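You operate a simulated robot arm through the tools that you are given. There is no shell and no other tool. Be economical: measure what you need, move in short steps, check, and stop when the job is done.

Carry out the task below with a simulated robot arm. There is one attempt and no reset: what you move stays moved.

Task
Top up the teal tub to about half, then close it.
Fine: scoop from the pan with the yellow scoop and put the scoop back; under a handful spilt.

It is judged by the outcome, as a careful person would: the job done as asked, and still so three seconds after it is handed in. It fails if anything else is knocked over, pushed out of place, dropped, spilled or broken.

Robot
A 6-joint arm with a three-finger gripper, fixed in place. Base frame: the origin is at the foot of the arm, x ahead of it, y to its left, z up. Lengths are in mm, angles in degrees, forces in N, time in s.
Its first joint turns from -166.0 to 166.0 degrees. Payload 4.89 kg.
Tool frame: the origin (TCP) lies between the finger pads and is the grasp point; the fingertips stand 30 mm ahead of it; z points along the fingers, y is the line along which they close. The gripper opens to 164 mm. The gripper's body begins 125 mm behind the TCP.
Orientation is that of the tool frame in the base frame, as a unit quaternion [w, x, y, z]. With the fingers straight down and closing along the base's y, the tool's x points along the base's -x, its y along +y and its z along -z.

Tools
- The arm moves only by the tool apply_moves. Its arguments are lists of equal length, an entry for each row: "rotation": the turn, a rotation vector about the tool's x, y, z in degrees, a list of three; "slide": the shift along the tool's x, y, z in m, a list of three; "grip": the gripper command, from -1 (shut) to 1 (fully open), values between in proportion. In form: {"rotation": [[ax, ay, az], ...], "slide": [[x, y, z], ...], "grip": [grip, ...]}. A call has 1 to 10 rows; each row is the pose to reach, as a shift and turn from the pose commanded when the call began, along the tool's axes at that moment. Each row takes 0.2 s and may step no farther than 50 mm and 8.6 degrees from the row before; otherwise, or with a gripper value out of range, the whole call is refused. Where a pose cannot be reached the arm comes as near as it can. A force on the tool above 40 N (or 10 N above the force at the start of the call, whichever is more), or a blocked arm, ends the call early, and 0.2 s more pass. The fingers move at their own pace (about 108 mm/s each) and stop on an object; they squeeze with about 36 N. The grip force told is the motor's: it shows also when the fingers shut on nothing. Time passes only in rows, and 0.2 s behind the last, so rows that repeat a pose let the fingers close. The reply holds the time, the measured pose of the TCP, the force on the tool along the base axes, the opening and the grip force, in the units named above and with some noise, with the torque about the TCP (base axes, N m) and any sound that the robot's microphone picked up.
- Cameras (640 x 400 px; columns grow to the right, rows downward): "scene" is fixed at [46.7, 496.7, 1625.3]; the picture's right is [-0.59, -0.81, 0.00], its down [-0.48, 0.35, -0.81] and it looks along [0.65, -0.47, -0.59] (base axes); focal length 320 px, centre (320, 200). "wrist" rides on the gripper at [76, -2, -152] in the tool frame; the picture's right is [0.02, 1.00, 0.00], its down [-0.88, 0.02, -0.47] and it looks along [-0.47, 0.01, 0.88] (tool axes); focal length 247 px, centre (320, 200). There is no depth. A picture from a camera that has moved, and an enlarged one, comes with that camera's place and axes in the base frame and with its lens. The place of the scene camera against the robot may be out by one fixed shift of up to 25 mm in any direction.
- grab_frame(camera): a new picture of that camera. The clock stands still meanwhile.
- raise_lower(by): slides the trunk up (or, below 0, down) by that many mm; the arm rides with it, the base frame stays. It gives what a move gives, with no picture.
- inspect(camera, box): a new picture of the part [left, top, right, bottom] of that camera's present view, enlarged. The clock stands still meanwhile.
- close_job(): hands the job in; it is judged then, once.

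Go step by step. Nothing tells you positions but the pictures and the camera data: compare them with the known pose of the tool, close in by small moves and look again before you grip or let go. Unless the task says otherwise, let go and move clear before handing in, and close with one line.

The tools are called after "Call:" as a command line: name --argument value ..., lists and objects as JSON in quotes. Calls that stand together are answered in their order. apply_moves: Moves the arm, as the interface text tells. Its arguments: {"type":"object","properties":{"rotation":{"type":"array"},"slide":{"type":"array"},"grip":{"type":"array"}},"required":["rotation","slide","grip"]} The other tools are called the same way: raise_lower (by) slides the trunk up or down; grab_frame (camera) takes a picture; inspect (camera, box) takes an enlarged picture of a part of a camera's view; close_job () hands the job in.

At the start:

```text
clock: 0.0
eef_pos: [676.6, -190.8, 1276.6]
ee_rot: [0.0, 0.0, 1.0, 0.0]
contact_force: [-0.5, 0.0, -0.1]
wrist_torque: [-0.02, -0.01, 0.01]
width: 164.2
grip_force: 0.0
trunk travel left (down, up): [-175.0, 215.0]
```

scene: 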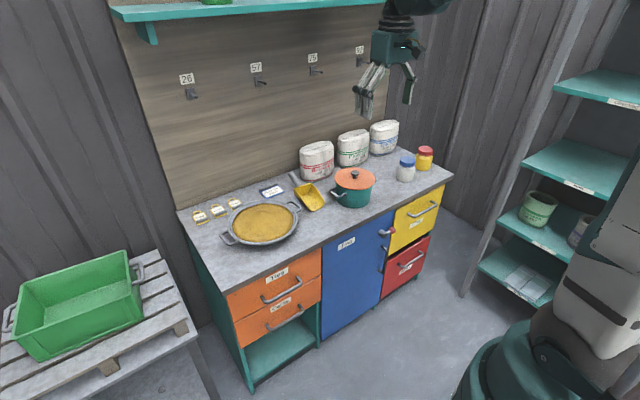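
wrist: 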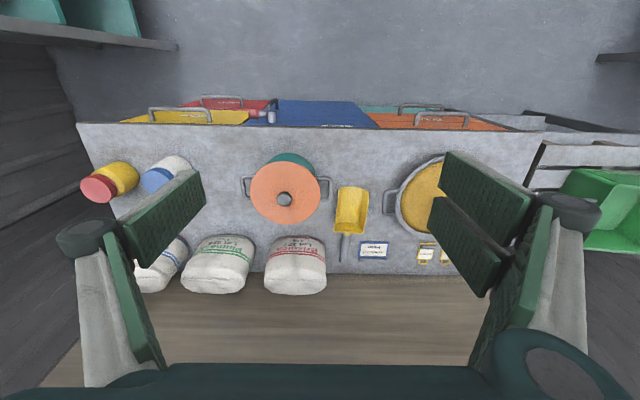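

I see a counter with a pan of yellow grain, a yellow scoop, and a teal pot with an orange lid. I'll look closer before deciding what is what.

Call:
inspect --camera "scene" --box '[180, 120, 460, 295]'

Call:
inspect --camera "scene" --box '[460, 60, 640, 320]'

Call:
inspect --camera "wrist" --box '[80, 120, 480, 300]'

```text
2.29 times, centred on (320, 208) of scene
camera zoom: at [46.7, 496.7, 1625.3], right [-0.59, -0.81, 0.0], down [-0.48, 0.35, -0.81], along [0.65, -0.47, -0.59], focal length 731 px, centre (320, 183)
```

zoom: 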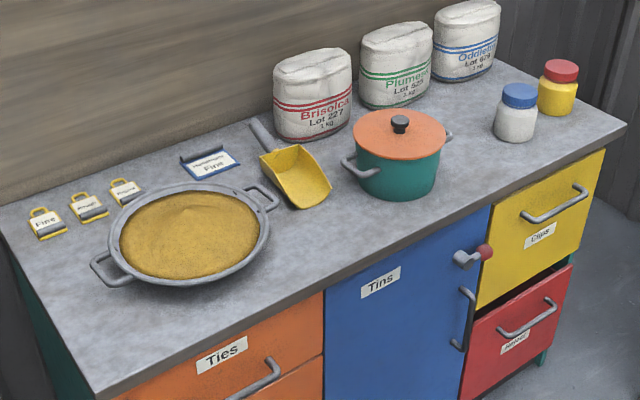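

```text
1.54 times, centred on (550, 190) of scene
camera zoom: at [46.7, 496.7, 1625.3], right [-0.59, -0.81, 0.0], down [-0.48, 0.35, -0.81], along [0.65, -0.47, -0.59], focal length 492 px, centre (-34, 215)
```

zoom: 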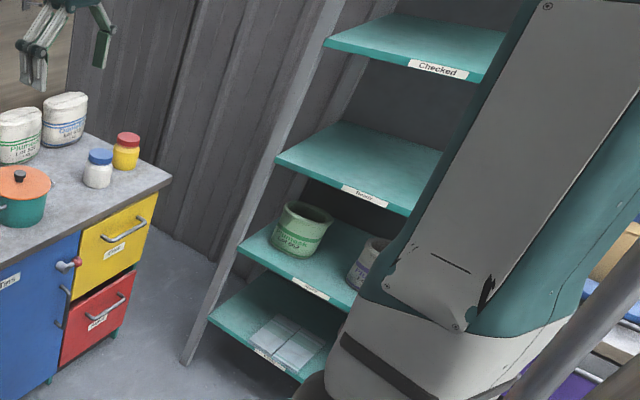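

```text
1.60 times, centred on (280, 210) of wrist
camera zoom: at [602.2, -192.9, 1427.8], right [-0.02, 1.0, 0.0], down [0.88, 0.02, 0.47], along [0.47, 0.01, -0.88], focal length 395 px, centre (384, 184)
```

zoom: 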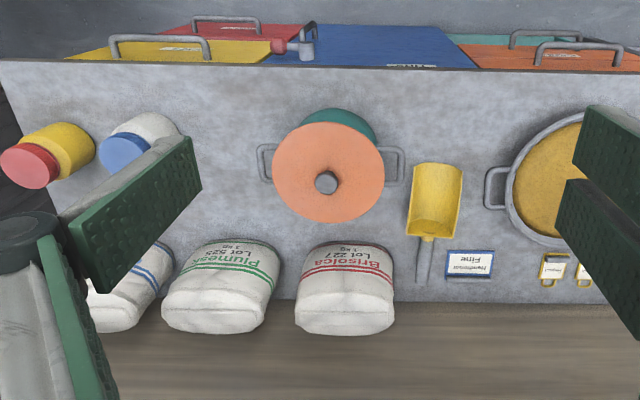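

The teal tub must be the teal pot with the orange lid, at about (857, -266), with the lid knob near z 949. I'll go above it for a closer look.

Call:
apply_moves --rotation '[[0, 0, 0], [0, 0, 0], [0, 0, 0], [0, 0, 0], [0, 0, 0], [0, 0, 0]]' --slide '[[-0.025, -0.012, 0.028], [-0.05, -0.025, 0.056], [-0.075, -0.037, 0.084], [-0.1, -0.05, 0.112], [-0.12, -0.062, 0.14], [-0.14, -0.075, 0.16]]' --grip '[1, 1, 1, 1, 1, 1]'

Call:
grab_frame --camera "wrist"

Call:
inspect --camera "scene" --box '[180, 170, 310, 250]'

Call:
inspect --camera "scene" --box '[280, 130, 410, 220]'

```text
clock: 1.4
eef_pos: [815.8, -265.1, 1114.5]
ee_rot: [0.0, 0.0, 1.0, 0.001]
contact_force: [-0.7, 0.0, 0.9]
wrist_torque: [-0.07, -0.18, 0.04]
width: 164.1
grip_force: 0.0
trunk travel left (down, up): [-175.0, 215.0]
```

```text
taken
camera wrist: at [741.2, -266.3, 1267.1], right [-0.02, 1.0, 0.0], down [0.88, 0.02, 0.47], along [0.47, 0.01, -0.88], focal length 247 px, centre (320, 200)
```

wrist: 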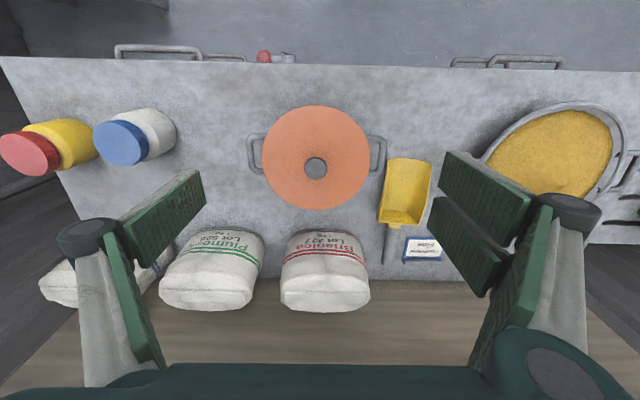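

```text
4.92 times, centred on (245, 210) of scene
camera zoom: at [46.7, 496.7, 1625.3], right [-0.59, -0.81, 0.0], down [-0.48, 0.35, -0.81], along [0.65, -0.47, -0.59], focal length 1574 px, centre (689, 151)
```

zoom: 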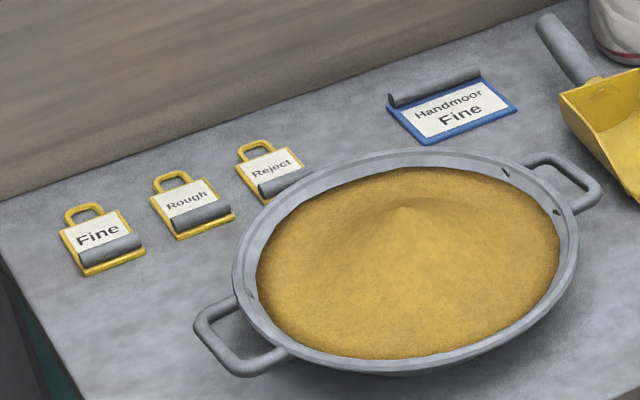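

```text
4.44 times, centred on (345, 175) of scene
camera zoom: at [46.7, 496.7, 1625.3], right [-0.59, -0.81, 0.0], down [-0.48, 0.35, -0.81], along [0.65, -0.47, -0.59], focal length 1421 px, centre (209, 311)
```

zoom: 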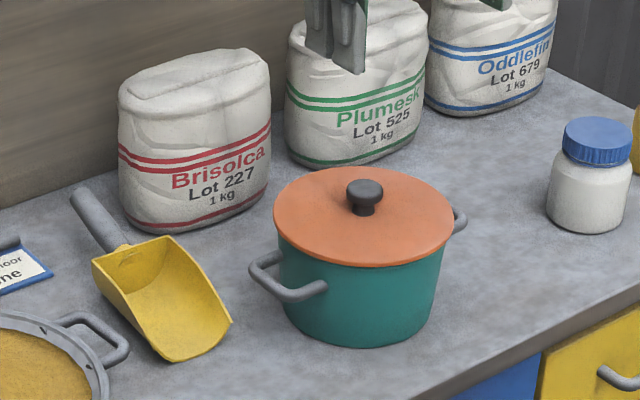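

The pan is labelled "Fine" and the tub is the lidded teal pot. I'll come closer over the knob, narrowing the fingers.

Call:
apply_moves --rotation '[[0, 0, 0], [0, 0, 0], [0, 0, 0], [0, 0, 0]]' --slide '[[-0.012, -0.0, 0.03], [-0.025, 0, 0.06], [-0.045, 0, 0.09], [-0.045, 0, 0.104]]' --grip '[-0.1, -0.1, -0.1, -0.1]'

Call:
grab_frame --camera "wrist"

Call:
inspect --camera "scene" --box '[290, 110, 410, 210]'

```text
clock: 2.4
eef_pos: [864.0, -265.7, 1012.1]
ee_rot: [0.0, 0.0, 1.0, 0.0]
contact_force: [0.2, 0.5, 0.4]
wrist_torque: [0.01, 0.03, 0.02]
width: 73.4
grip_force: 0.1
trunk travel left (down, up): [-175.0, 215.0]
```

```text
taken
camera wrist: at [788.3, -267.0, 1164.4], right [-0.02, 1.0, 0.0], down [0.88, 0.02, 0.47], along [0.47, 0.01, -0.88], focal length 247 px, centre (320, 200)
```

wrist: 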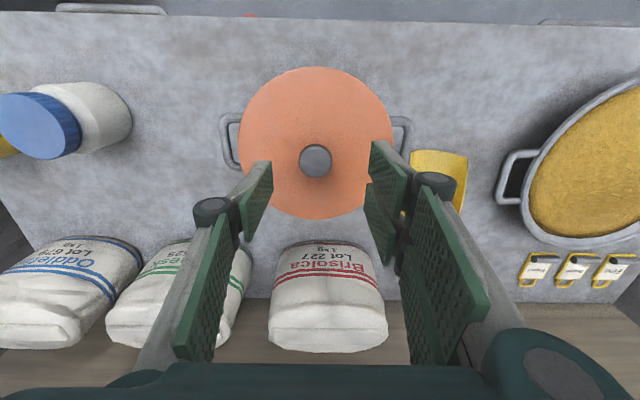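

```text
4.00 times, centred on (350, 160) of scene
camera zoom: at [46.7, 496.7, 1625.3], right [-0.59, -0.81, 0.0], down [-0.48, 0.35, -0.81], along [0.65, -0.47, -0.59], focal length 1279 px, centre (200, 360)
```

zoom: 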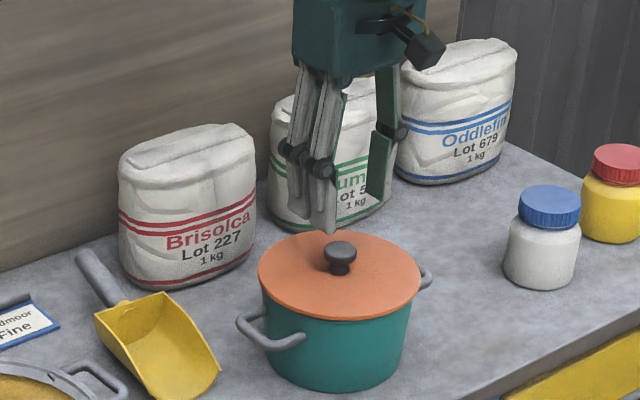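

The knob top now triangulates to about (870, -269, 923). I'll descend part way and check again.

Call:
apply_moves --rotation '[[0, 0, 0], [0, 0, 0], [0, 0, 0]]' --slide '[[-0.004, -0.003, 0.02], [-0.006, -0.003, 0.04], [-0.006, -0.003, 0.055]]' --grip '[-0.1, -0.1, -0.1]'

Call:
inspect --camera "wrist" --box '[200, 60, 440, 260]'

Call:
inspect --camera "scene" --box '[310, 130, 400, 210]'

```text
clock: 3.2
eef_pos: [867.4, -268.7, 957.6]
ee_rot: [0.0, 0.0, 1.0, 0.0]
contact_force: [0.7, -0.4, 0.6]
wrist_torque: [0.0, -0.01, 0.0]
width: 73.7
grip_force: 0.0
trunk travel left (down, up): [-175.0, 215.0]
```

```text
2.00 times, centred on (320, 160) of wrist
camera zoom: at [792.7, -269.7, 1108.7], right [-0.02, 1.0, 0.0], down [0.88, 0.02, 0.47], along [0.47, 0.01, -0.88], focal length 494 px, centre (320, 280)
```

zoom: 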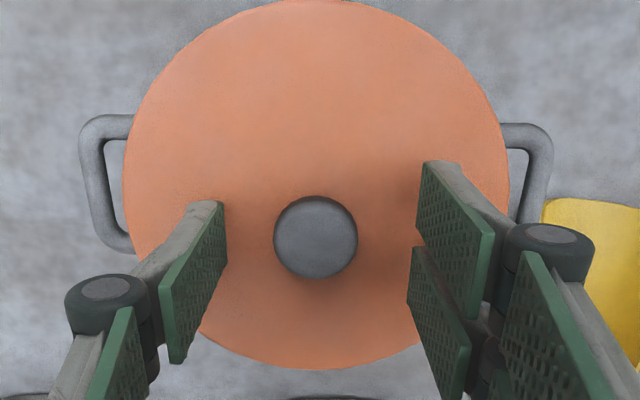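

```text
5.00 times, centred on (355, 170) of scene
camera zoom: at [46.7, 496.7, 1625.3], right [-0.59, -0.81, 0.0], down [-0.48, 0.35, -0.81], along [0.65, -0.47, -0.59], focal length 1599 px, centre (145, 350)
```

zoom: 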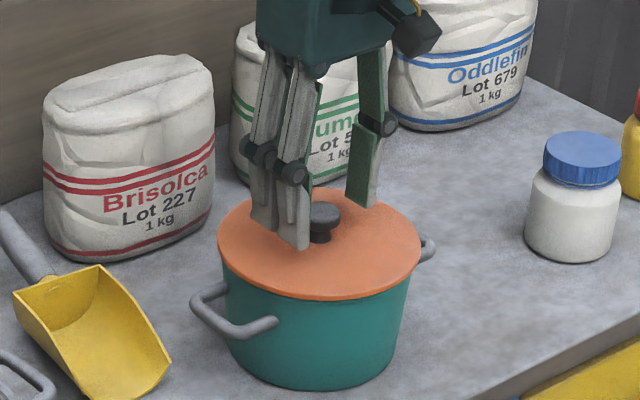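

Centred on the knob; descend 24 mm and close.

Call:
apply_moves --rotation '[[0, 0, 0], [0, 0, 0], [0, 0, 0]]' --slide '[[-0.003, 0, 0.01], [-0.003, 0, 0.018], [-0.003, 0, 0.024]]' --grip '[-0.1, -0.1, -0.1]'

Call:
inspect --camera "scene" --box '[310, 130, 400, 210]'

Call:
inspect --camera "wrist" --box '[200, 60, 440, 260]'

```text
clock: 4.0
eef_pos: [871.8, -269.1, 935.1]
ee_rot: [0.001, 0.0, 1.0, 0.0]
contact_force: [8.3, 2.7, 39.7]
wrist_torque: [0.42, -0.15, -0.14]
width: 75.1
grip_force: 10.9
trunk travel left (down, up): [-175.0, 215.0]
```

```text
5.00 times, centred on (355, 170) of scene
camera zoom: at [46.7, 496.7, 1625.3], right [-0.59, -0.81, 0.0], down [-0.48, 0.35, -0.81], along [0.65, -0.47, -0.59], focal length 1599 px, centre (145, 350)
```

zoom: 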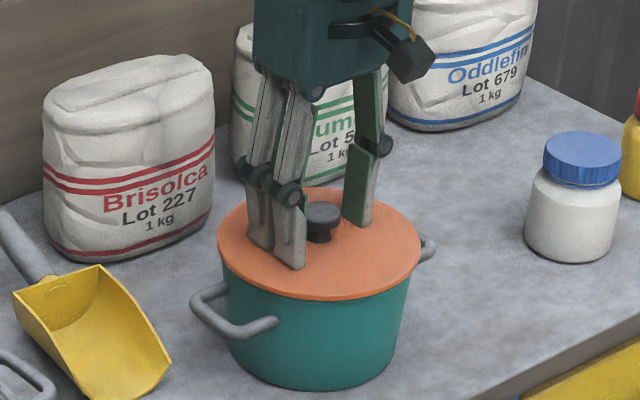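

```text
2.00 times, centred on (320, 160) of wrist
camera zoom: at [796.7, -271.0, 1087.3], right [-0.02, 1.0, 0.0], down [0.88, 0.02, 0.47], along [0.47, 0.01, -0.88], focal length 494 px, centre (320, 280)
```

zoom: 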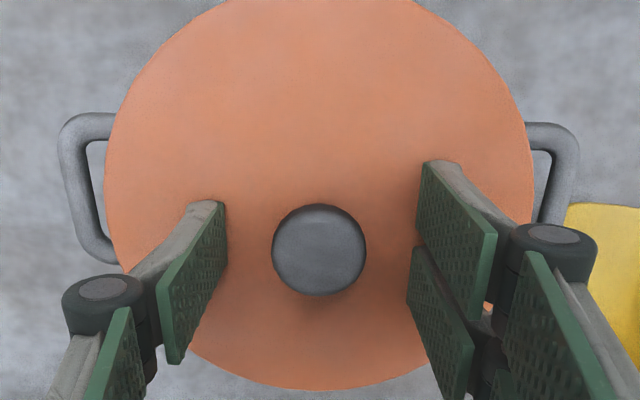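

The tips touched the lid at about z 905. I'll back off 4 mm, close on the knob and lift slightly.

Call:
apply_moves --rotation '[[0, 0, 0], [0, 0, 0], [0, 0, 0], [0, 0, 0], [0, 0, 0]]' --slide '[[0, 0, -0.004], [0, 0, -0.004], [0, 0, -0.004], [0, 0, -0.004], [0, 0, -0.004]]' --grip '[-0.1, -0.6, -1, -1, -1]'

Call:
inspect --camera "wrist" --box '[200, 60, 440, 260]'

```text
clock: 5.2
eef_pos: [872.7, -269.7, 936.9]
ee_rot: [0.0, -0.001, 1.0, 0.0]
contact_force: [-0.2, -0.6, -1.1]
wrist_torque: [0.0, 0.0, 0.0]
width: 30.9
grip_force: 36.2
trunk travel left (down, up): [-175.0, 215.0]
heard: snap
```

```text
2.00 times, centred on (320, 160) of wrist
camera zoom: at [796.6, -271.3, 1089.6], right [-0.02, 1.0, 0.0], down [0.88, 0.02, 0.47], along [0.47, 0.01, -0.88], focal length 494 px, centre (320, 280)
```

zoom: 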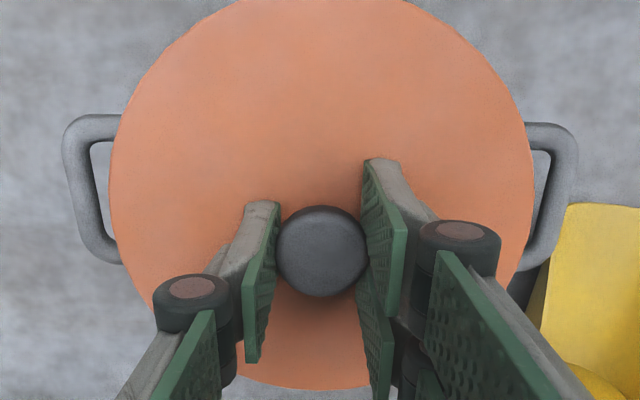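

The knob is gripped; I'll lift straight up gently.

Call:
apply_moves --rotation '[[0, 0, 0], [0, 0, 0], [0, 0, 0], [0, 0, 0], [0, 0, 0], [0, 0, 0]]' --slide '[[0, 0, -0.005], [0, 0, -0.015], [0, 0, -0.04], [0, 0, -0.07], [0, 0, -0.1], [0, 0, -0.13]]' --grip '[-1, -1, -1, -1, -1, -1]'

Call:
grab_frame --camera "scene"

Call:
grab_frame --camera "wrist"

```text
clock: 6.6
eef_pos: [866.8, -271.2, 1066.4]
ee_rot: [0.001, 0.001, 1.0, -0.001]
contact_force: [0.9, 0.2, -1.2]
wrist_torque: [0.07, 0.14, -0.01]
width: 30.7
grip_force: 35.6
trunk travel left (down, up): [-175.0, 215.0]
```

```text
taken
```

scene: 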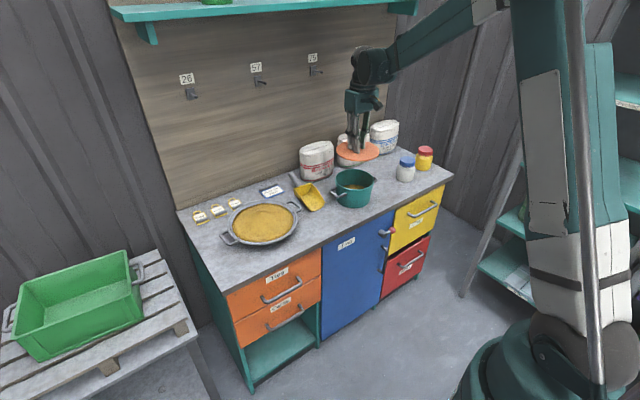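

```text
taken
camera wrist: at [792.3, -273.0, 1218.3], right [-0.02, 1.0, 0.0], down [0.88, 0.02, 0.47], along [0.47, 0.01, -0.88], focal length 247 px, centre (320, 200)
```

wrist: 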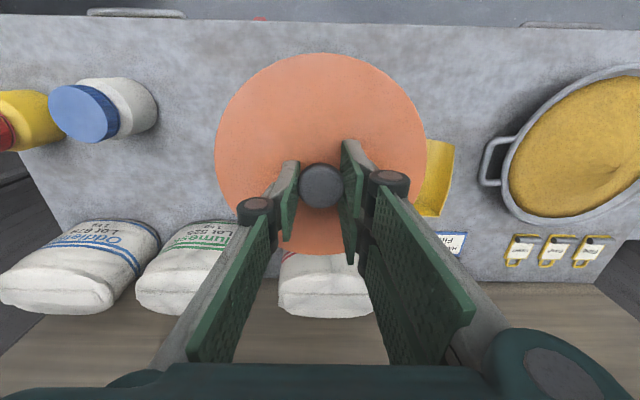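

The lid is off. There's room for it on the counter in front of the scoop, near (803, -85), so I'll carry it there at this height and look.

Call:
apply_moves --rotation '[[0, 0, 0], [0, 0, 0], [0, 0, 0], [0, 0, 0], [0, 0, 0], [0, 0, 0]]' --slide '[[0.011, 0.032, 0], [0.022, 0.064, 0], [0.033, 0.096, 0], [0.045, 0.128, 0], [0.056, 0.16, 0], [0.064, 0.186, 0]]' --grip '[-1, -1, -1, -1, -1, -1]'

Call:
grab_frame --camera "wrist"

Call:
inspect --camera "scene" --box '[200, 130, 440, 280]'

Call:
inspect --camera "scene" --box '[320, 155, 390, 215]'

```text
clock: 8.0
eef_pos: [806.4, -83.6, 1066.5]
ee_rot: [0.0, -0.001, 1.0, 0.001]
contact_force: [0.4, -0.9, -0.7]
wrist_torque: [0.17, 0.06, -0.02]
width: 30.6
grip_force: 36.0
trunk travel left (down, up): [-175.0, 215.0]
```

```text
taken
camera wrist: at [731.4, -85.5, 1218.1], right [-0.02, 1.0, 0.0], down [0.88, 0.02, 0.47], along [0.47, 0.01, -0.88], focal length 247 px, centre (320, 200)
```

wrist: 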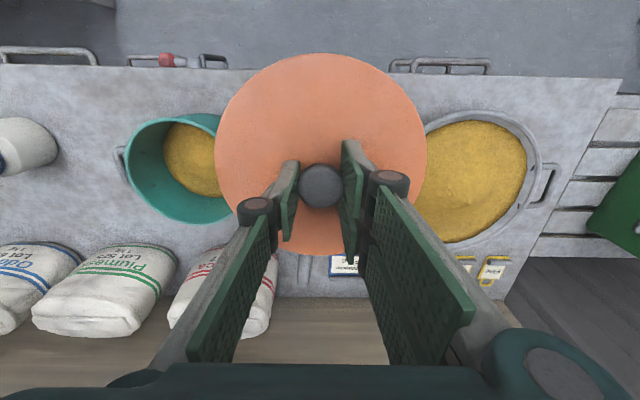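

```text
2.67 times, centred on (320, 205) of scene
camera zoom: at [46.7, 496.7, 1625.3], right [-0.59, -0.81, 0.0], down [-0.48, 0.35, -0.81], along [0.65, -0.47, -0.59], focal length 853 px, centre (320, 187)
```

zoom: 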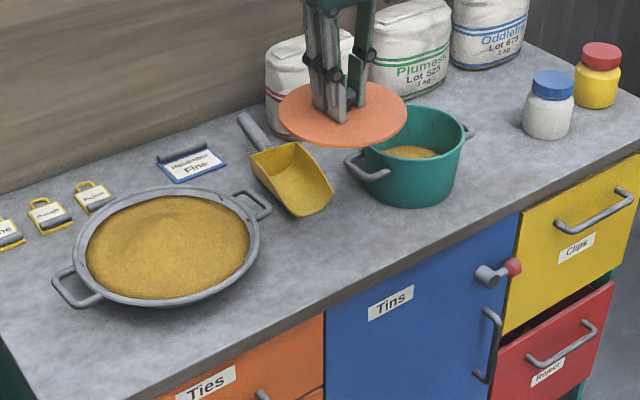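

```text
6.67 times, centred on (355, 185) of scene
camera zoom: at [46.7, 496.7, 1625.3], right [-0.59, -0.81, 0.0], down [-0.48, 0.35, -0.81], along [0.65, -0.47, -0.59], focal length 2132 px, centre (87, 300)
```

zoom: 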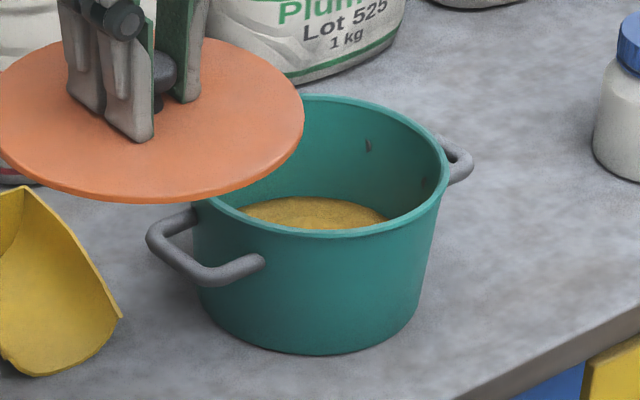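

The spot looks clear: counter edge at x ≈ 735, with the scoop and pan behind. I'll lower the lid to just above the counter and check.

Call:
apply_moves --rotation '[[0, 0, 0], [0, 0, 0], [0, 0, 0], [0, 0, 0], [0, 0, 0], [0, 0, 0]]' --slide '[[0, 0, 0.035], [0, 0, 0.07], [0, 0, 0.105], [0, 0, 0.14], [0, 0, 0.17], [0, 0, 0.19]]' --grip '[-1, -1, -1, -1, -1, -1]'

Call:
grab_frame --camera "wrist"

Call:
inspect --camera "scene" --box '[230, 150, 390, 250]'

```text
clock: 9.2
eef_pos: [805.9, -81.8, 904.5]
ee_rot: [0.0, 0.0, 1.0, 0.0]
contact_force: [-5.3, 9.8, 25.3]
wrist_torque: [-1.5, -0.89, 0.06]
width: 31.0
grip_force: 36.4
trunk travel left (down, up): [-175.0, 215.0]
stopped in row 6: the force on the tool passed its limit at 52 N (the readings are from after the stop); the commanded pose is now the measured one
```

```text
taken
camera wrist: at [730.7, -83.8, 1056.2], right [-0.02, 1.0, 0.0], down [0.88, 0.02, 0.47], along [0.47, 0.01, -0.88], focal length 247 px, centre (320, 200)
```

wrist: 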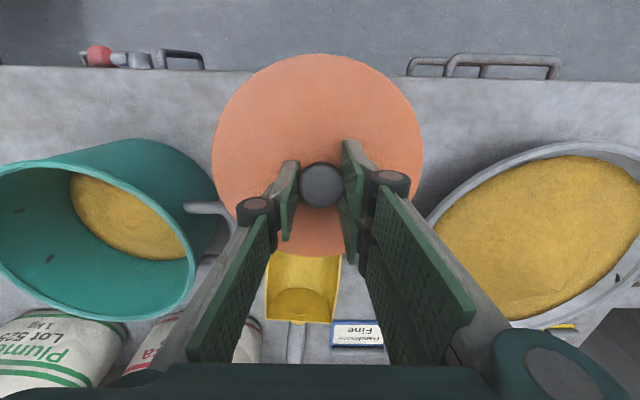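

```text
4.00 times, centred on (310, 200) of scene
camera zoom: at [46.7, 496.7, 1625.3], right [-0.59, -0.81, 0.0], down [-0.48, 0.35, -0.81], along [0.65, -0.47, -0.59], focal length 1279 px, centre (360, 200)
```

zoom: 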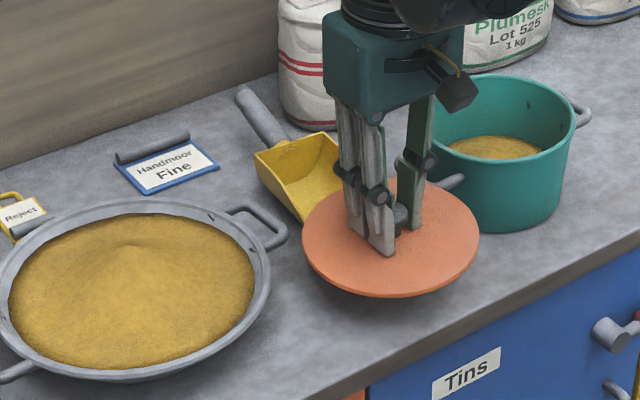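

The lid's edge touched the tub's handle at z ≈ 870. I'll lift, shift about 18 mm away from the tub and 8 mm toward the front, and check the tub hasn't shifted.

Call:
apply_moves --rotation '[[0, 0, 0], [0, 0, 0], [0, 0, 0], [0, 0, 0]]' --slide '[[0, 0, -0.01], [0, 0, -0.02], [0.008, 0.018, -0.02], [0.008, 0.018, -0.02]]' --grip '[-1, -1, -1, -1]'

Call:
grab_frame --camera "wrist"

Call:
inspect --camera "scene" --box '[230, 150, 390, 250]'

```text
clock: 10.2
eef_pos: [798.6, -62.4, 921.2]
ee_rot: [0.001, -0.001, 1.0, 0.001]
contact_force: [-0.9, 0.2, -1.1]
wrist_torque: [0.06, 0.0, 0.03]
width: 30.9
grip_force: 35.6
trunk travel left (down, up): [-175.0, 215.0]
```

```text
taken
camera wrist: at [722.9, -64.6, 1073.8], right [-0.02, 1.0, 0.0], down [0.88, 0.02, 0.47], along [0.47, 0.01, -0.88], focal length 247 px, centre (320, 200)
```

wrist: 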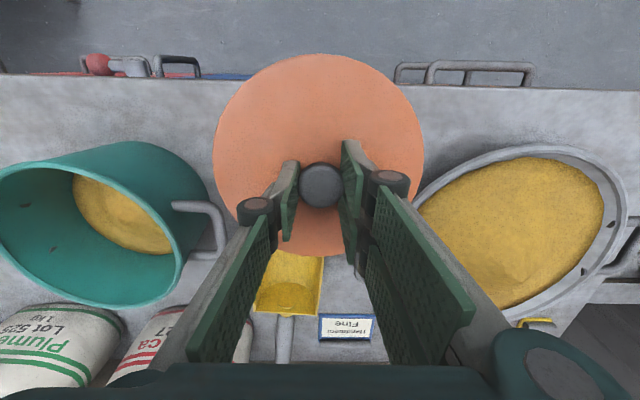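

```text
4.00 times, centred on (310, 200) of scene
camera zoom: at [46.7, 496.7, 1625.3], right [-0.59, -0.81, 0.0], down [-0.48, 0.35, -0.81], along [0.65, -0.47, -0.59], focal length 1279 px, centre (360, 200)
```

zoom: 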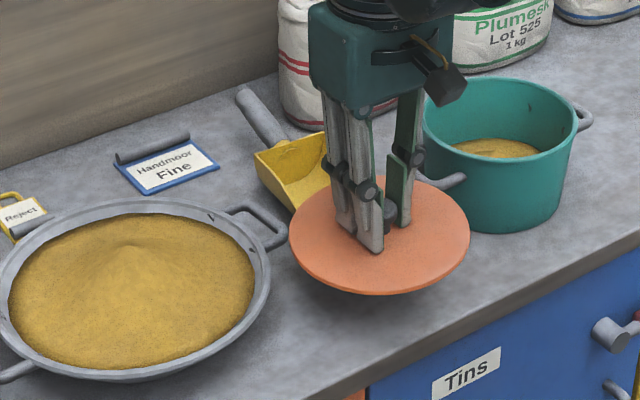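

The tub hasn't moved. Now lower beside the handle.

Call:
apply_moves --rotation '[[0, 0, 0], [0, 0, 0], [0, 0, 0], [0, 0, 0]]' --slide '[[0, 0, 0.02], [0, 0, 0.04], [0, 0, 0.06], [0, 0, 0.068]]' --grip '[-1, -1, -1, -1]'

Call:
inspect --camera "scene" --box '[230, 150, 390, 250]'

Call:
grab_frame --camera "wrist"

```text
clock: 11.2
eef_pos: [797.6, -64.9, 853.1]
ee_rot: [0.0, -0.001, 1.0, 0.001]
contact_force: [0.4, -0.2, -1.2]
wrist_torque: [0.0, -0.02, -0.01]
width: 30.7
grip_force: 36.4
trunk travel left (down, up): [-175.0, 215.0]
```

```text
4.00 times, centred on (310, 200) of scene
camera zoom: at [46.7, 496.7, 1625.3], right [-0.59, -0.81, 0.0], down [-0.48, 0.35, -0.81], along [0.65, -0.47, -0.59], focal length 1279 px, centre (360, 200)
```

zoom: 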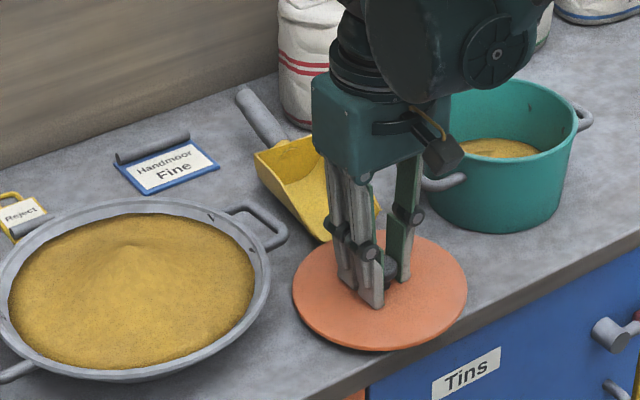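

```text
taken
camera wrist: at [723.6, -66.5, 1005.7], right [-0.02, 1.0, 0.0], down [0.88, 0.02, 0.47], along [0.47, 0.01, -0.88], focal length 247 px, centre (320, 200)
```

wrist: 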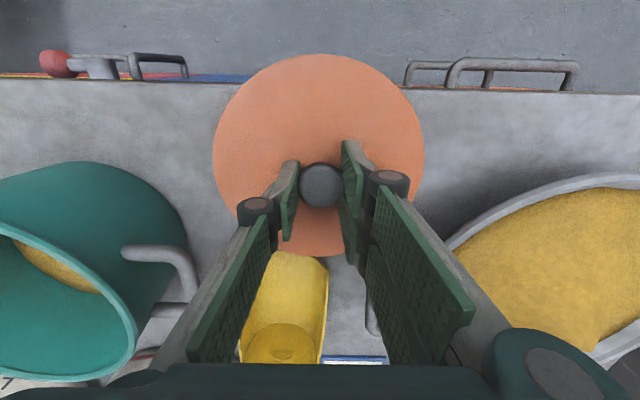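

Clear on all sides. I'll lower in small steps until it touches.

Call:
apply_moves --rotation '[[0, 0, 0], [0, 0, 0], [0, 0, 0], [0, 0, 0], [0, 0, 0], [0, 0, 0], [0, 0, 0], [0, 0, 0]]' --slide '[[-0.003, 0, 0.003], [-0.004, 0, 0.006], [-0.004, 0, 0.009], [-0.004, 0, 0.012], [-0.004, 0, 0.015], [-0.004, 0, 0.018], [-0.004, 0, 0.021], [-0.004, 0, 0.024]]' --grip '[-1, -1, -1, -1, -1, -1, -1, -1]'

Call:
inspect --camera "scene" --box '[230, 150, 390, 250]'

```text
clock: 12.5
eef_pos: [802.9, -66.2, 841.7]
ee_rot: [0.0, 0.0, 1.0, 0.001]
contact_force: [-3.6, 0.4, 28.6]
wrist_torque: [0.02, 0.26, 0.04]
width: 30.8
grip_force: 36.0
trunk travel left (down, up): [-175.0, 215.0]
stopped in row 6: the force on the tool passed its limit at 47 N (the readings are from after the stop); the commanded pose is now the measured one
```

```text
4.00 times, centred on (310, 200) of scene
camera zoom: at [46.7, 496.7, 1625.3], right [-0.59, -0.81, 0.0], down [-0.48, 0.35, -0.81], along [0.65, -0.47, -0.59], focal length 1279 px, centre (360, 200)
```

zoom: 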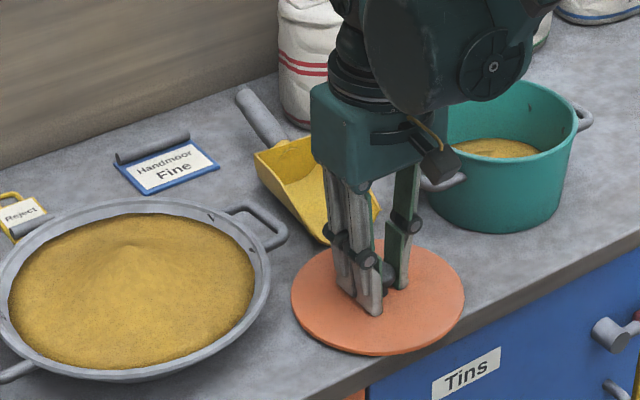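

The lid rests on the counter. Release and rise.

Call:
apply_moves --rotation '[[0, 0, 0], [0, 0, 0], [0, 0, 0], [0, 0, 0], [0, 0, 0], [0, 0, 0], [0, 0, 0], [0, 0, 0]]' --slide '[[0, 0, -0.001], [0, 0, -0.001], [0, 0, -0.001], [0, 0, -0.03], [0, 0, -0.07], [0, 0, -0.12], [0, 0, -0.165], [0, 0, -0.21]]' --grip '[-0.5, -0.2, -0.2, -0.2, -0.2, -0.2, -0.2, -0.2]'

Call:
grab_frame --camera "wrist"

Call:
inspect --camera "scene" --box '[230, 130, 390, 250]'

```text
clock: 14.3
eef_pos: [799.6, -68.5, 1052.1]
ee_rot: [0.0, -0.001, 1.0, 0.001]
contact_force: [0.5, 0.0, -0.4]
wrist_torque: [0.0, 0.19, -0.04]
width: 65.9
grip_force: 0.0
trunk travel left (down, up): [-175.0, 215.0]
```

```text
taken
camera wrist: at [724.4, -70.8, 1203.6], right [-0.02, 1.0, 0.0], down [0.88, 0.02, 0.47], along [0.47, 0.01, -0.88], focal length 247 px, centre (320, 200)
```

wrist: 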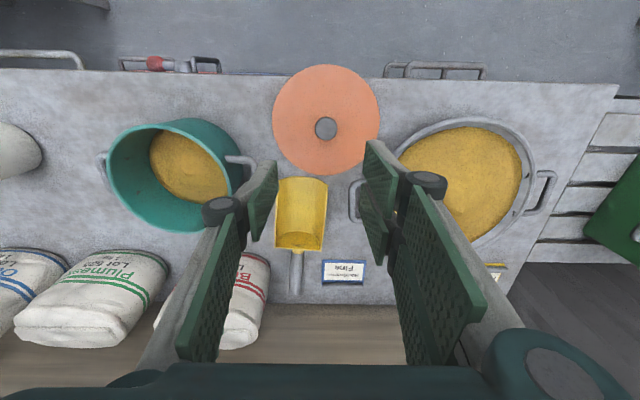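

```text
3.33 times, centred on (310, 190) of scene
camera zoom: at [46.7, 496.7, 1625.3], right [-0.59, -0.81, 0.0], down [-0.48, 0.35, -0.81], along [0.65, -0.47, -0.59], focal length 1066 px, centre (353, 233)
```

zoom: 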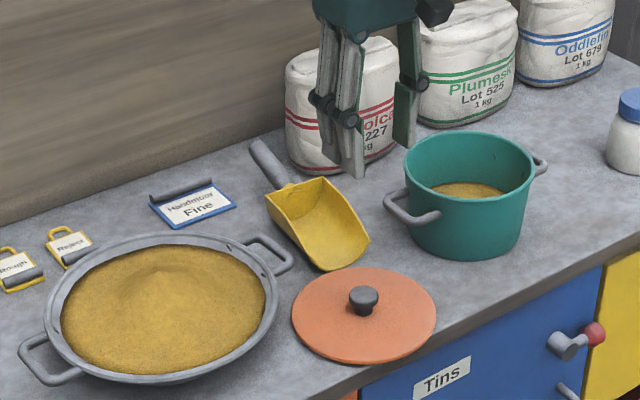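

Lid safely parked. The scoop's handle runs from about (1035, -108, 835) to (1130, -113, 860), which is beyond vertical reach, so I'll approach with the tool tilted about 25° forward.

Call:
apply_moves --rotation '[[0, -4, 0], [0, -8, 0], [0, -12, 0], [0, -16, 0], [0, -20, 0], [0, -25, 0], [0, -25, 0]]' --slide '[[-0.03, -0.006, 0.01], [-0.06, -0.012, 0.02], [-0.09, -0.018, 0.03], [-0.12, -0.024, 0.04], [-0.15, -0.03, 0.05], [-0.18, -0.036, 0.06], [-0.21, -0.041, 0.07]]' --grip '[-0.45, -0.45, -0.45, -0.45, -0.45, -0.45, -0.45]'

Call:
grab_frame --camera "wrist"

Call:
inspect --camera "scene" --box '[230, 110, 390, 230]'

```text
clock: 15.9
eef_pos: [1013.5, -108.0, 982.0]
ee_rot: [0.218, -0.002, 0.976, 0.001]
contact_force: [-2.0, 0.8, 0.9]
wrist_torque: [-0.02, -0.12, 0.01]
width: 45.2
grip_force: 0.1
trunk travel left (down, up): [-175.0, 215.0]
```

```text
taken
camera wrist: at [880.6, -109.6, 1086.9], right [-0.02, 1.0, -0.01], down [0.6, 0.02, 0.8], along [0.8, 0.01, -0.6], focal length 247 px, centre (320, 200)
```

wrist: 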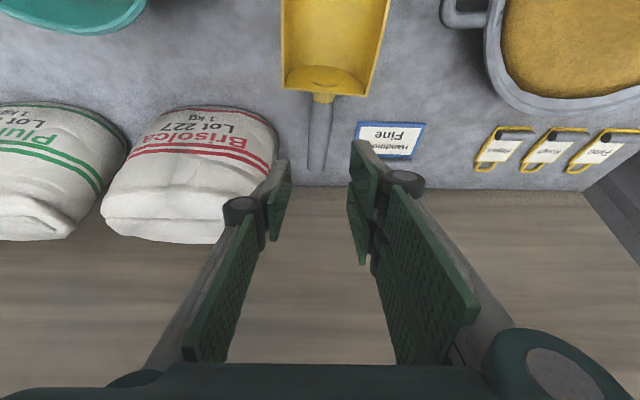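

```text
3.33 times, centred on (310, 170) of scene
camera zoom: at [46.7, 496.7, 1625.3], right [-0.59, -0.81, 0.0], down [-0.48, 0.35, -0.81], along [0.65, -0.47, -0.59], focal length 1066 px, centre (353, 300)
```

zoom: 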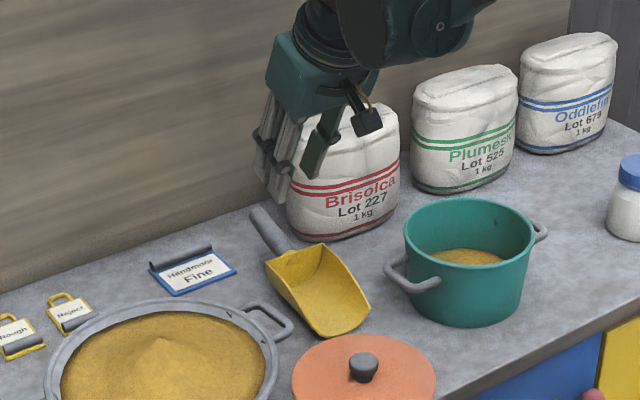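

The handle root is at about (1032, -105, 829) and its end at about (1118, -112, 855). I'll approach along the tool axis with a 5° yaw to match, stopping just above.

Call:
apply_moves --rotation '[[0.5, 0, 1], [1, 0, 2.2], [2.1, 0, 4.5], [2.1, 0, 4.5]]' --slide '[[0.004, 0, 0.03], [0.008, 0, 0.06], [0.012, 0, 0.09], [0.014, 0, 0.11]]' --grip '[-0.45, -0.45, -0.45, -0.45]'

Call:
grab_frame --camera "wrist"

Call:
inspect --camera "scene" --box '[250, 140, 350, 220]'

```text
clock: 16.9
eef_pos: [1049.0, -106.5, 874.6]
ee_rot: [0.217, 0.043, 0.975, -0.008]
contact_force: [-0.8, 0.2, 1.2]
wrist_torque: [-0.01, -0.08, -0.01]
width: 45.0
grip_force: 0.2
trunk travel left (down, up): [-175.0, 215.0]
```

```text
taken
camera wrist: at [916.5, -96.8, 980.3], right [0.07, 1.0, -0.01], down [0.6, -0.03, 0.8], along [0.8, -0.06, -0.6], focal length 247 px, centre (320, 200)
```

wrist: 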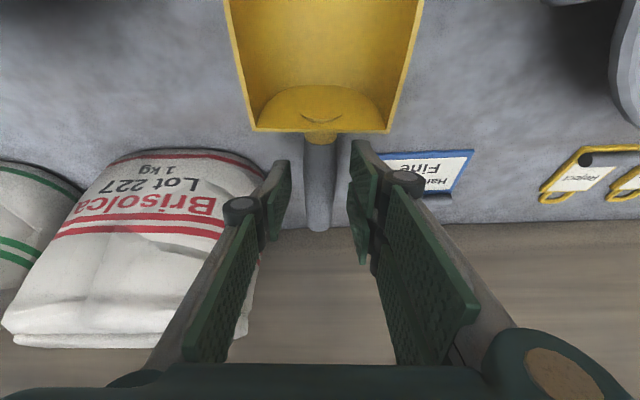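

```text
5.00 times, centred on (300, 180) of scene
camera zoom: at [46.7, 496.7, 1625.3], right [-0.59, -0.81, 0.0], down [-0.48, 0.35, -0.81], along [0.65, -0.47, -0.59], focal length 1599 px, centre (420, 300)
```

zoom: 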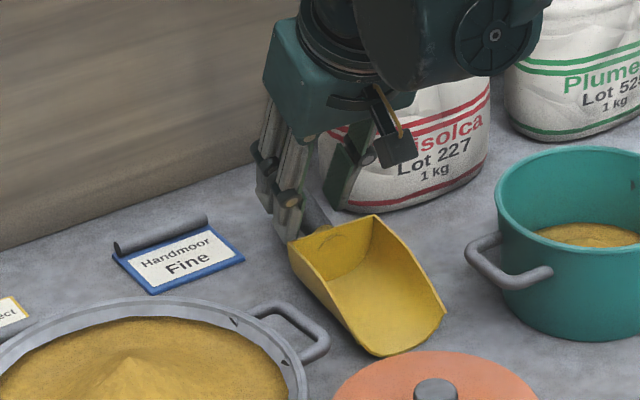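

The handle is centred between the fingers. Advance 38 mm and close.

Call:
apply_moves --rotation '[[0, 0, 0], [0, 0, 0], [0, 0, 0], [0, 0, 0], [0, 0, 0], [0, 0, 0]]' --slide '[[0, 0, 0.014], [0, 0, 0.028], [0, 0, 0.038], [0, 0, 0.038], [0, 0, 0.038], [0, 0, 0.038]]' --grip '[-0.45, -0.45, -0.45, -1, -1, -1]'

Call:
grab_frame --camera "wrist"

Call:
inspect --camera "scene" --box '[250, 140, 350, 220]'

```text
clock: 18.3
eef_pos: [1064.4, -107.9, 840.2]
ee_rot: [0.216, 0.042, 0.975, -0.008]
contact_force: [0.0, 0.6, -0.3]
wrist_torque: [-0.04, -0.14, 0.02]
width: 23.8
grip_force: 35.9
trunk travel left (down, up): [-175.0, 215.0]
```

```text
taken
camera wrist: at [932.4, -97.6, 945.2], right [0.07, 1.0, -0.01], down [0.6, -0.03, 0.8], along [0.8, -0.06, -0.6], focal length 247 px, centre (320, 200)
```

wrist: 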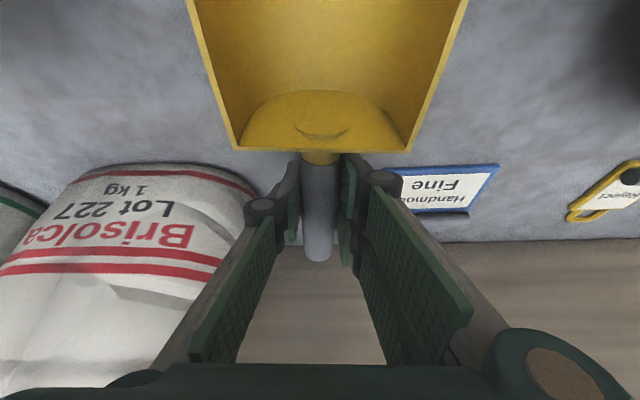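

```text
5.00 times, centred on (300, 180) of scene
camera zoom: at [46.7, 496.7, 1625.3], right [-0.59, -0.81, 0.0], down [-0.48, 0.35, -0.81], along [0.65, -0.47, -0.59], focal length 1599 px, centre (420, 300)
```

zoom: 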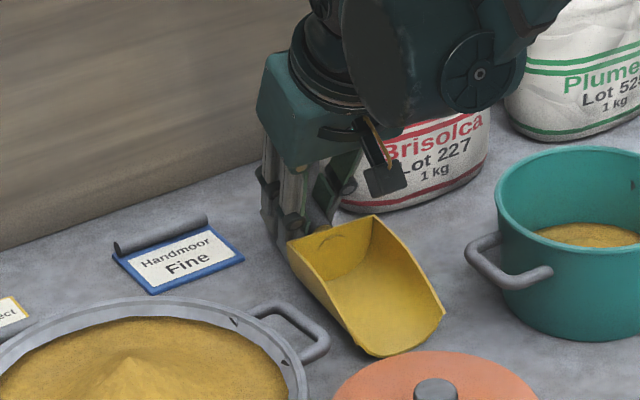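

The scoop handle is held (24 mm). I'll lift it and carry it level over to above the pan.

Call:
apply_moves --rotation '[[0, 0, 0], [0, 0, 0], [0, 0, 0], [0, 0, 0], [0, 0, 0], [0, 0, 0], [0, 0, 0], [0, 0, 0], [0, 0, 0], [0, 0, 0]]' --slide '[[-0.0085, 0, -0.018], [-0.021, 0, -0.045], [-0.038, 0, -0.082], [-0.0507, 0, -0.109], [-0.0477, 0.04, -0.111], [-0.0437, 0.085, -0.112], [-0.0407, 0.13, -0.114], [-0.0367, 0.175, -0.116], [-0.0337, 0.22, -0.117], [-0.0313, 0.245, -0.118]]' --grip '[-1, -1, -1, -1, -1, -1, -1, -1, -1, -1]'

Call:
grab_frame --camera "wrist"

Call:
inspect --camera "scene" --box '[190, 110, 390, 260]'

```text
clock: 20.5
eef_pos: [1065.2, 138.4, 957.3]
ee_rot: [0.216, 0.042, 0.975, -0.009]
contact_force: [-0.4, -0.7, -1.3]
wrist_torque: [0.1, -0.16, 0.06]
width: 23.8
grip_force: 35.9
trunk travel left (down, up): [-175.0, 215.0]
```

```text
taken
camera wrist: at [932.6, 147.6, 1062.8], right [0.07, 1.0, -0.01], down [0.6, -0.03, 0.8], along [0.8, -0.06, -0.6], focal length 247 px, centre (320, 200)
```

wrist: 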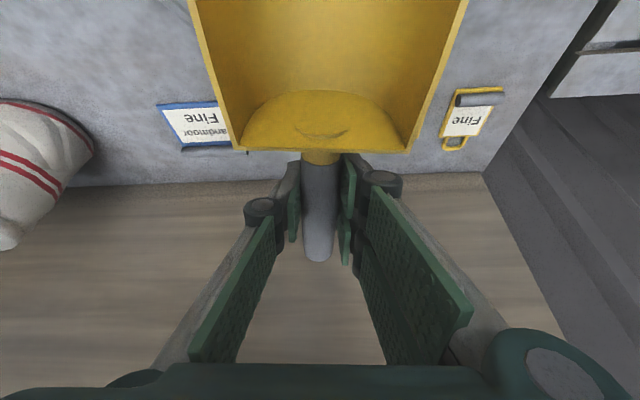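

```text
2.67 times, centred on (290, 185) of scene
camera zoom: at [46.7, 496.7, 1625.3], right [-0.59, -0.81, 0.0], down [-0.48, 0.35, -0.81], along [0.65, -0.47, -0.59], focal length 853 px, centre (400, 240)
```

zoom: 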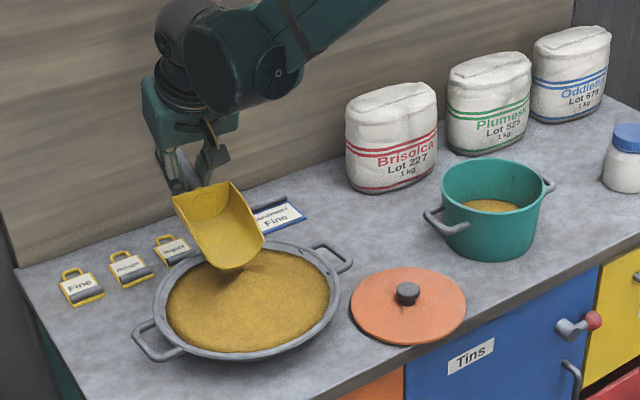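

The scoop is above the pan, which is centred near (905, 150). I'll pitch the bowl 35° lip-down while rising to keep the lip above the grain.

Call:
apply_moves --rotation '[[0, -7, 0], [0, -14, 0], [0, -21, 0], [0, -28, 0], [0, -35, 0], [0, -35, 0]]' --slide '[[-0.005, 0, -0.01], [-0.01, 0, -0.02], [-0.015, 0, -0.03], [-0.02, 0, -0.04], [-0.022, 0, -0.047], [-0.022, 0, -0.047]]' --grip '[-1, -1, -1, -1, -1, -1]'

Call:
grab_frame --camera "wrist"

Call:
inspect --camera "scene" --box '[190, 130, 350, 250]'

```text
clock: 21.9
eef_pos: [1063.6, 136.1, 1013.2]
ee_rot: [0.5, 0.037, 0.865, -0.02]
contact_force: [0.1, 0.6, -1.0]
wrist_torque: [0.0, -0.12, 0.02]
width: 23.7
grip_force: 35.9
trunk travel left (down, up): [-175.0, 215.0]
```

```text
taken
camera wrist: at [896.2, 149.9, 1021.9], right [0.07, 1.0, -0.02], down [0.03, 0.01, 1.0], along [1.0, -0.07, -0.03], focal length 247 px, centre (320, 200)
```

wrist: 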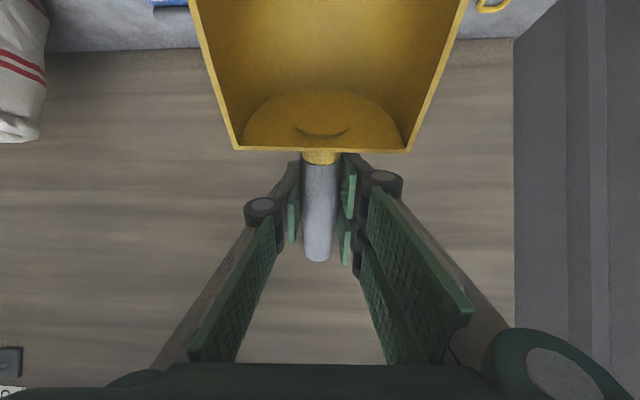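

```text
3.33 times, centred on (270, 190) of scene
camera zoom: at [46.7, 496.7, 1625.3], right [-0.59, -0.81, 0.0], down [-0.48, 0.35, -0.81], along [0.65, -0.47, -0.59], focal length 1066 px, centre (487, 233)
```

zoom: 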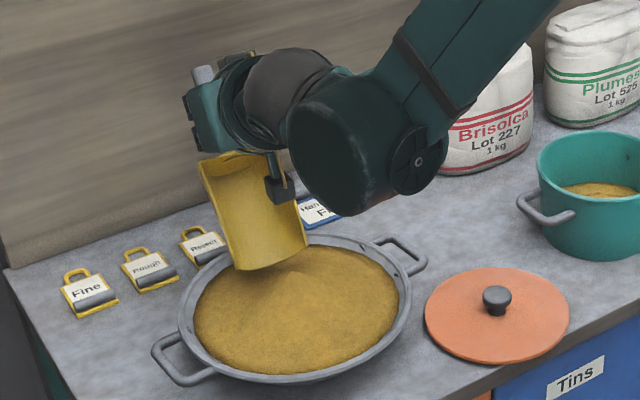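

Now plunge the lip gently into the far side of the grain.

Call:
apply_moves --rotation '[[0, 0, 0], [0, 0, 0], [0, 0, 0], [0, 0, 0], [0, 0, 0]]' --slide '[[0.0173, 0, 0.01], [0.0346, 0, 0.02], [0.0448, 0, 0.0224], [0.0534, 0, 0.0216], [0.0612, 0, 0.018]]' --grip '[-1, -1, -1, -1, -1]'

Call:
inspect --camera "scene" --box '[190, 130, 350, 250]'

```text
clock: 23.1
eef_pos: [1048.9, 139.8, 950.1]
ee_rot: [0.5, 0.037, 0.865, -0.021]
contact_force: [-0.6, -1.3, -2.0]
wrist_torque: [-0.02, -0.13, -0.02]
width: 23.6
grip_force: 36.2
trunk travel left (down, up): [-175.0, 215.0]
```

```text
3.33 times, centred on (270, 190) of scene
camera zoom: at [46.7, 496.7, 1625.3], right [-0.59, -0.81, 0.0], down [-0.48, 0.35, -0.81], along [0.65, -0.47, -0.59], focal length 1066 px, centre (487, 233)
```

zoom: 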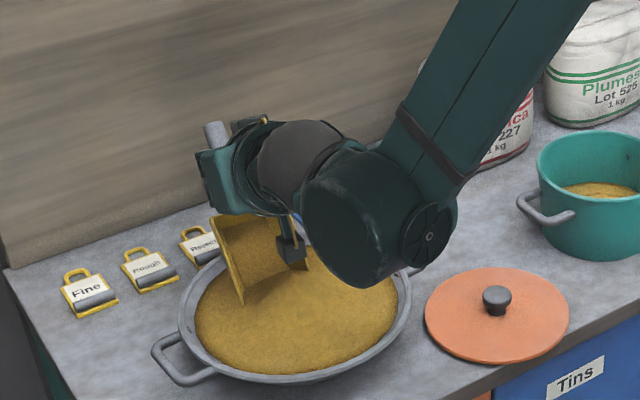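

The lip is in the grain with no notable force. I'll sweep toward the front while levelling the bowl, then tip it slightly lip-up.

Call:
apply_moves --rotation '[[0, 0, 0], [0, 0, 0], [0, 7, 0], [0, 14, 0], [0, 21, 0], [0, 28, 0], [0, 35, 0], [0, 42, 0], [0, 47, 0], [0, 47, 0]]' --slide '[[0.0114, 0, -0.0177], [0.0214, 0, -0.035], [0.0372, 0, -0.0319], [0.0527, 0, -0.0289], [0.0651, 0, -0.0256], [0.0743, 0, -0.0222], [0.0816, 0, -0.0181], [0.0861, 0, -0.0139], [0.0772, 0, -0.0181], [0.0772, 0, -0.0181]]' --grip '[-1, -1, -1, -1, -1, -1, -1, -1, -1, -1]'

Call:
grab_frame --camera "wrist"

Call:
inspect --camera "scene" --box '[190, 130, 350, 250]'

```text
clock: 25.3
eef_pos: [993.8, 145.3, 889.5]
ee_rot: [0.113, 0.043, 0.993, -0.004]
contact_force: [-0.8, -0.2, -5.0]
wrist_torque: [-0.03, -0.37, -0.03]
width: 24.2
grip_force: 35.9
trunk travel left (down, up): [-175.0, 215.0]
```

```text
taken
camera wrist: at [886.8, 152.9, 1021.5], right [0.06, 1.0, 0.0], down [0.75, -0.05, 0.66], along [0.66, -0.04, -0.75], focal length 247 px, centre (320, 200)
```

wrist: 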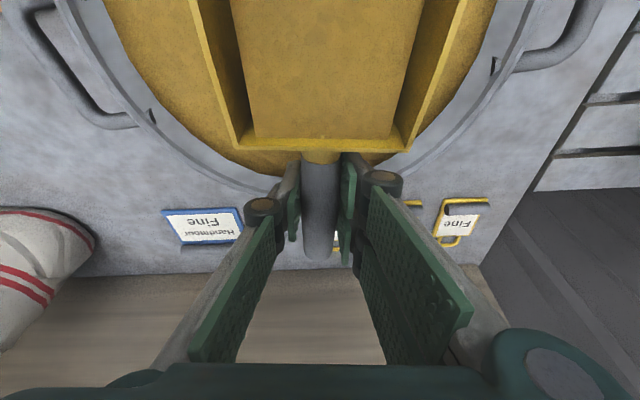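

```text
3.33 times, centred on (270, 190) of scene
camera zoom: at [46.7, 496.7, 1625.3], right [-0.59, -0.81, 0.0], down [-0.48, 0.35, -0.81], along [0.65, -0.47, -0.59], focal length 1066 px, centre (487, 233)
```

zoom: 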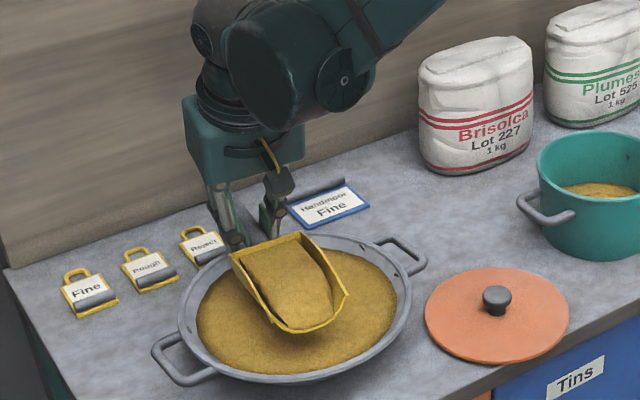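

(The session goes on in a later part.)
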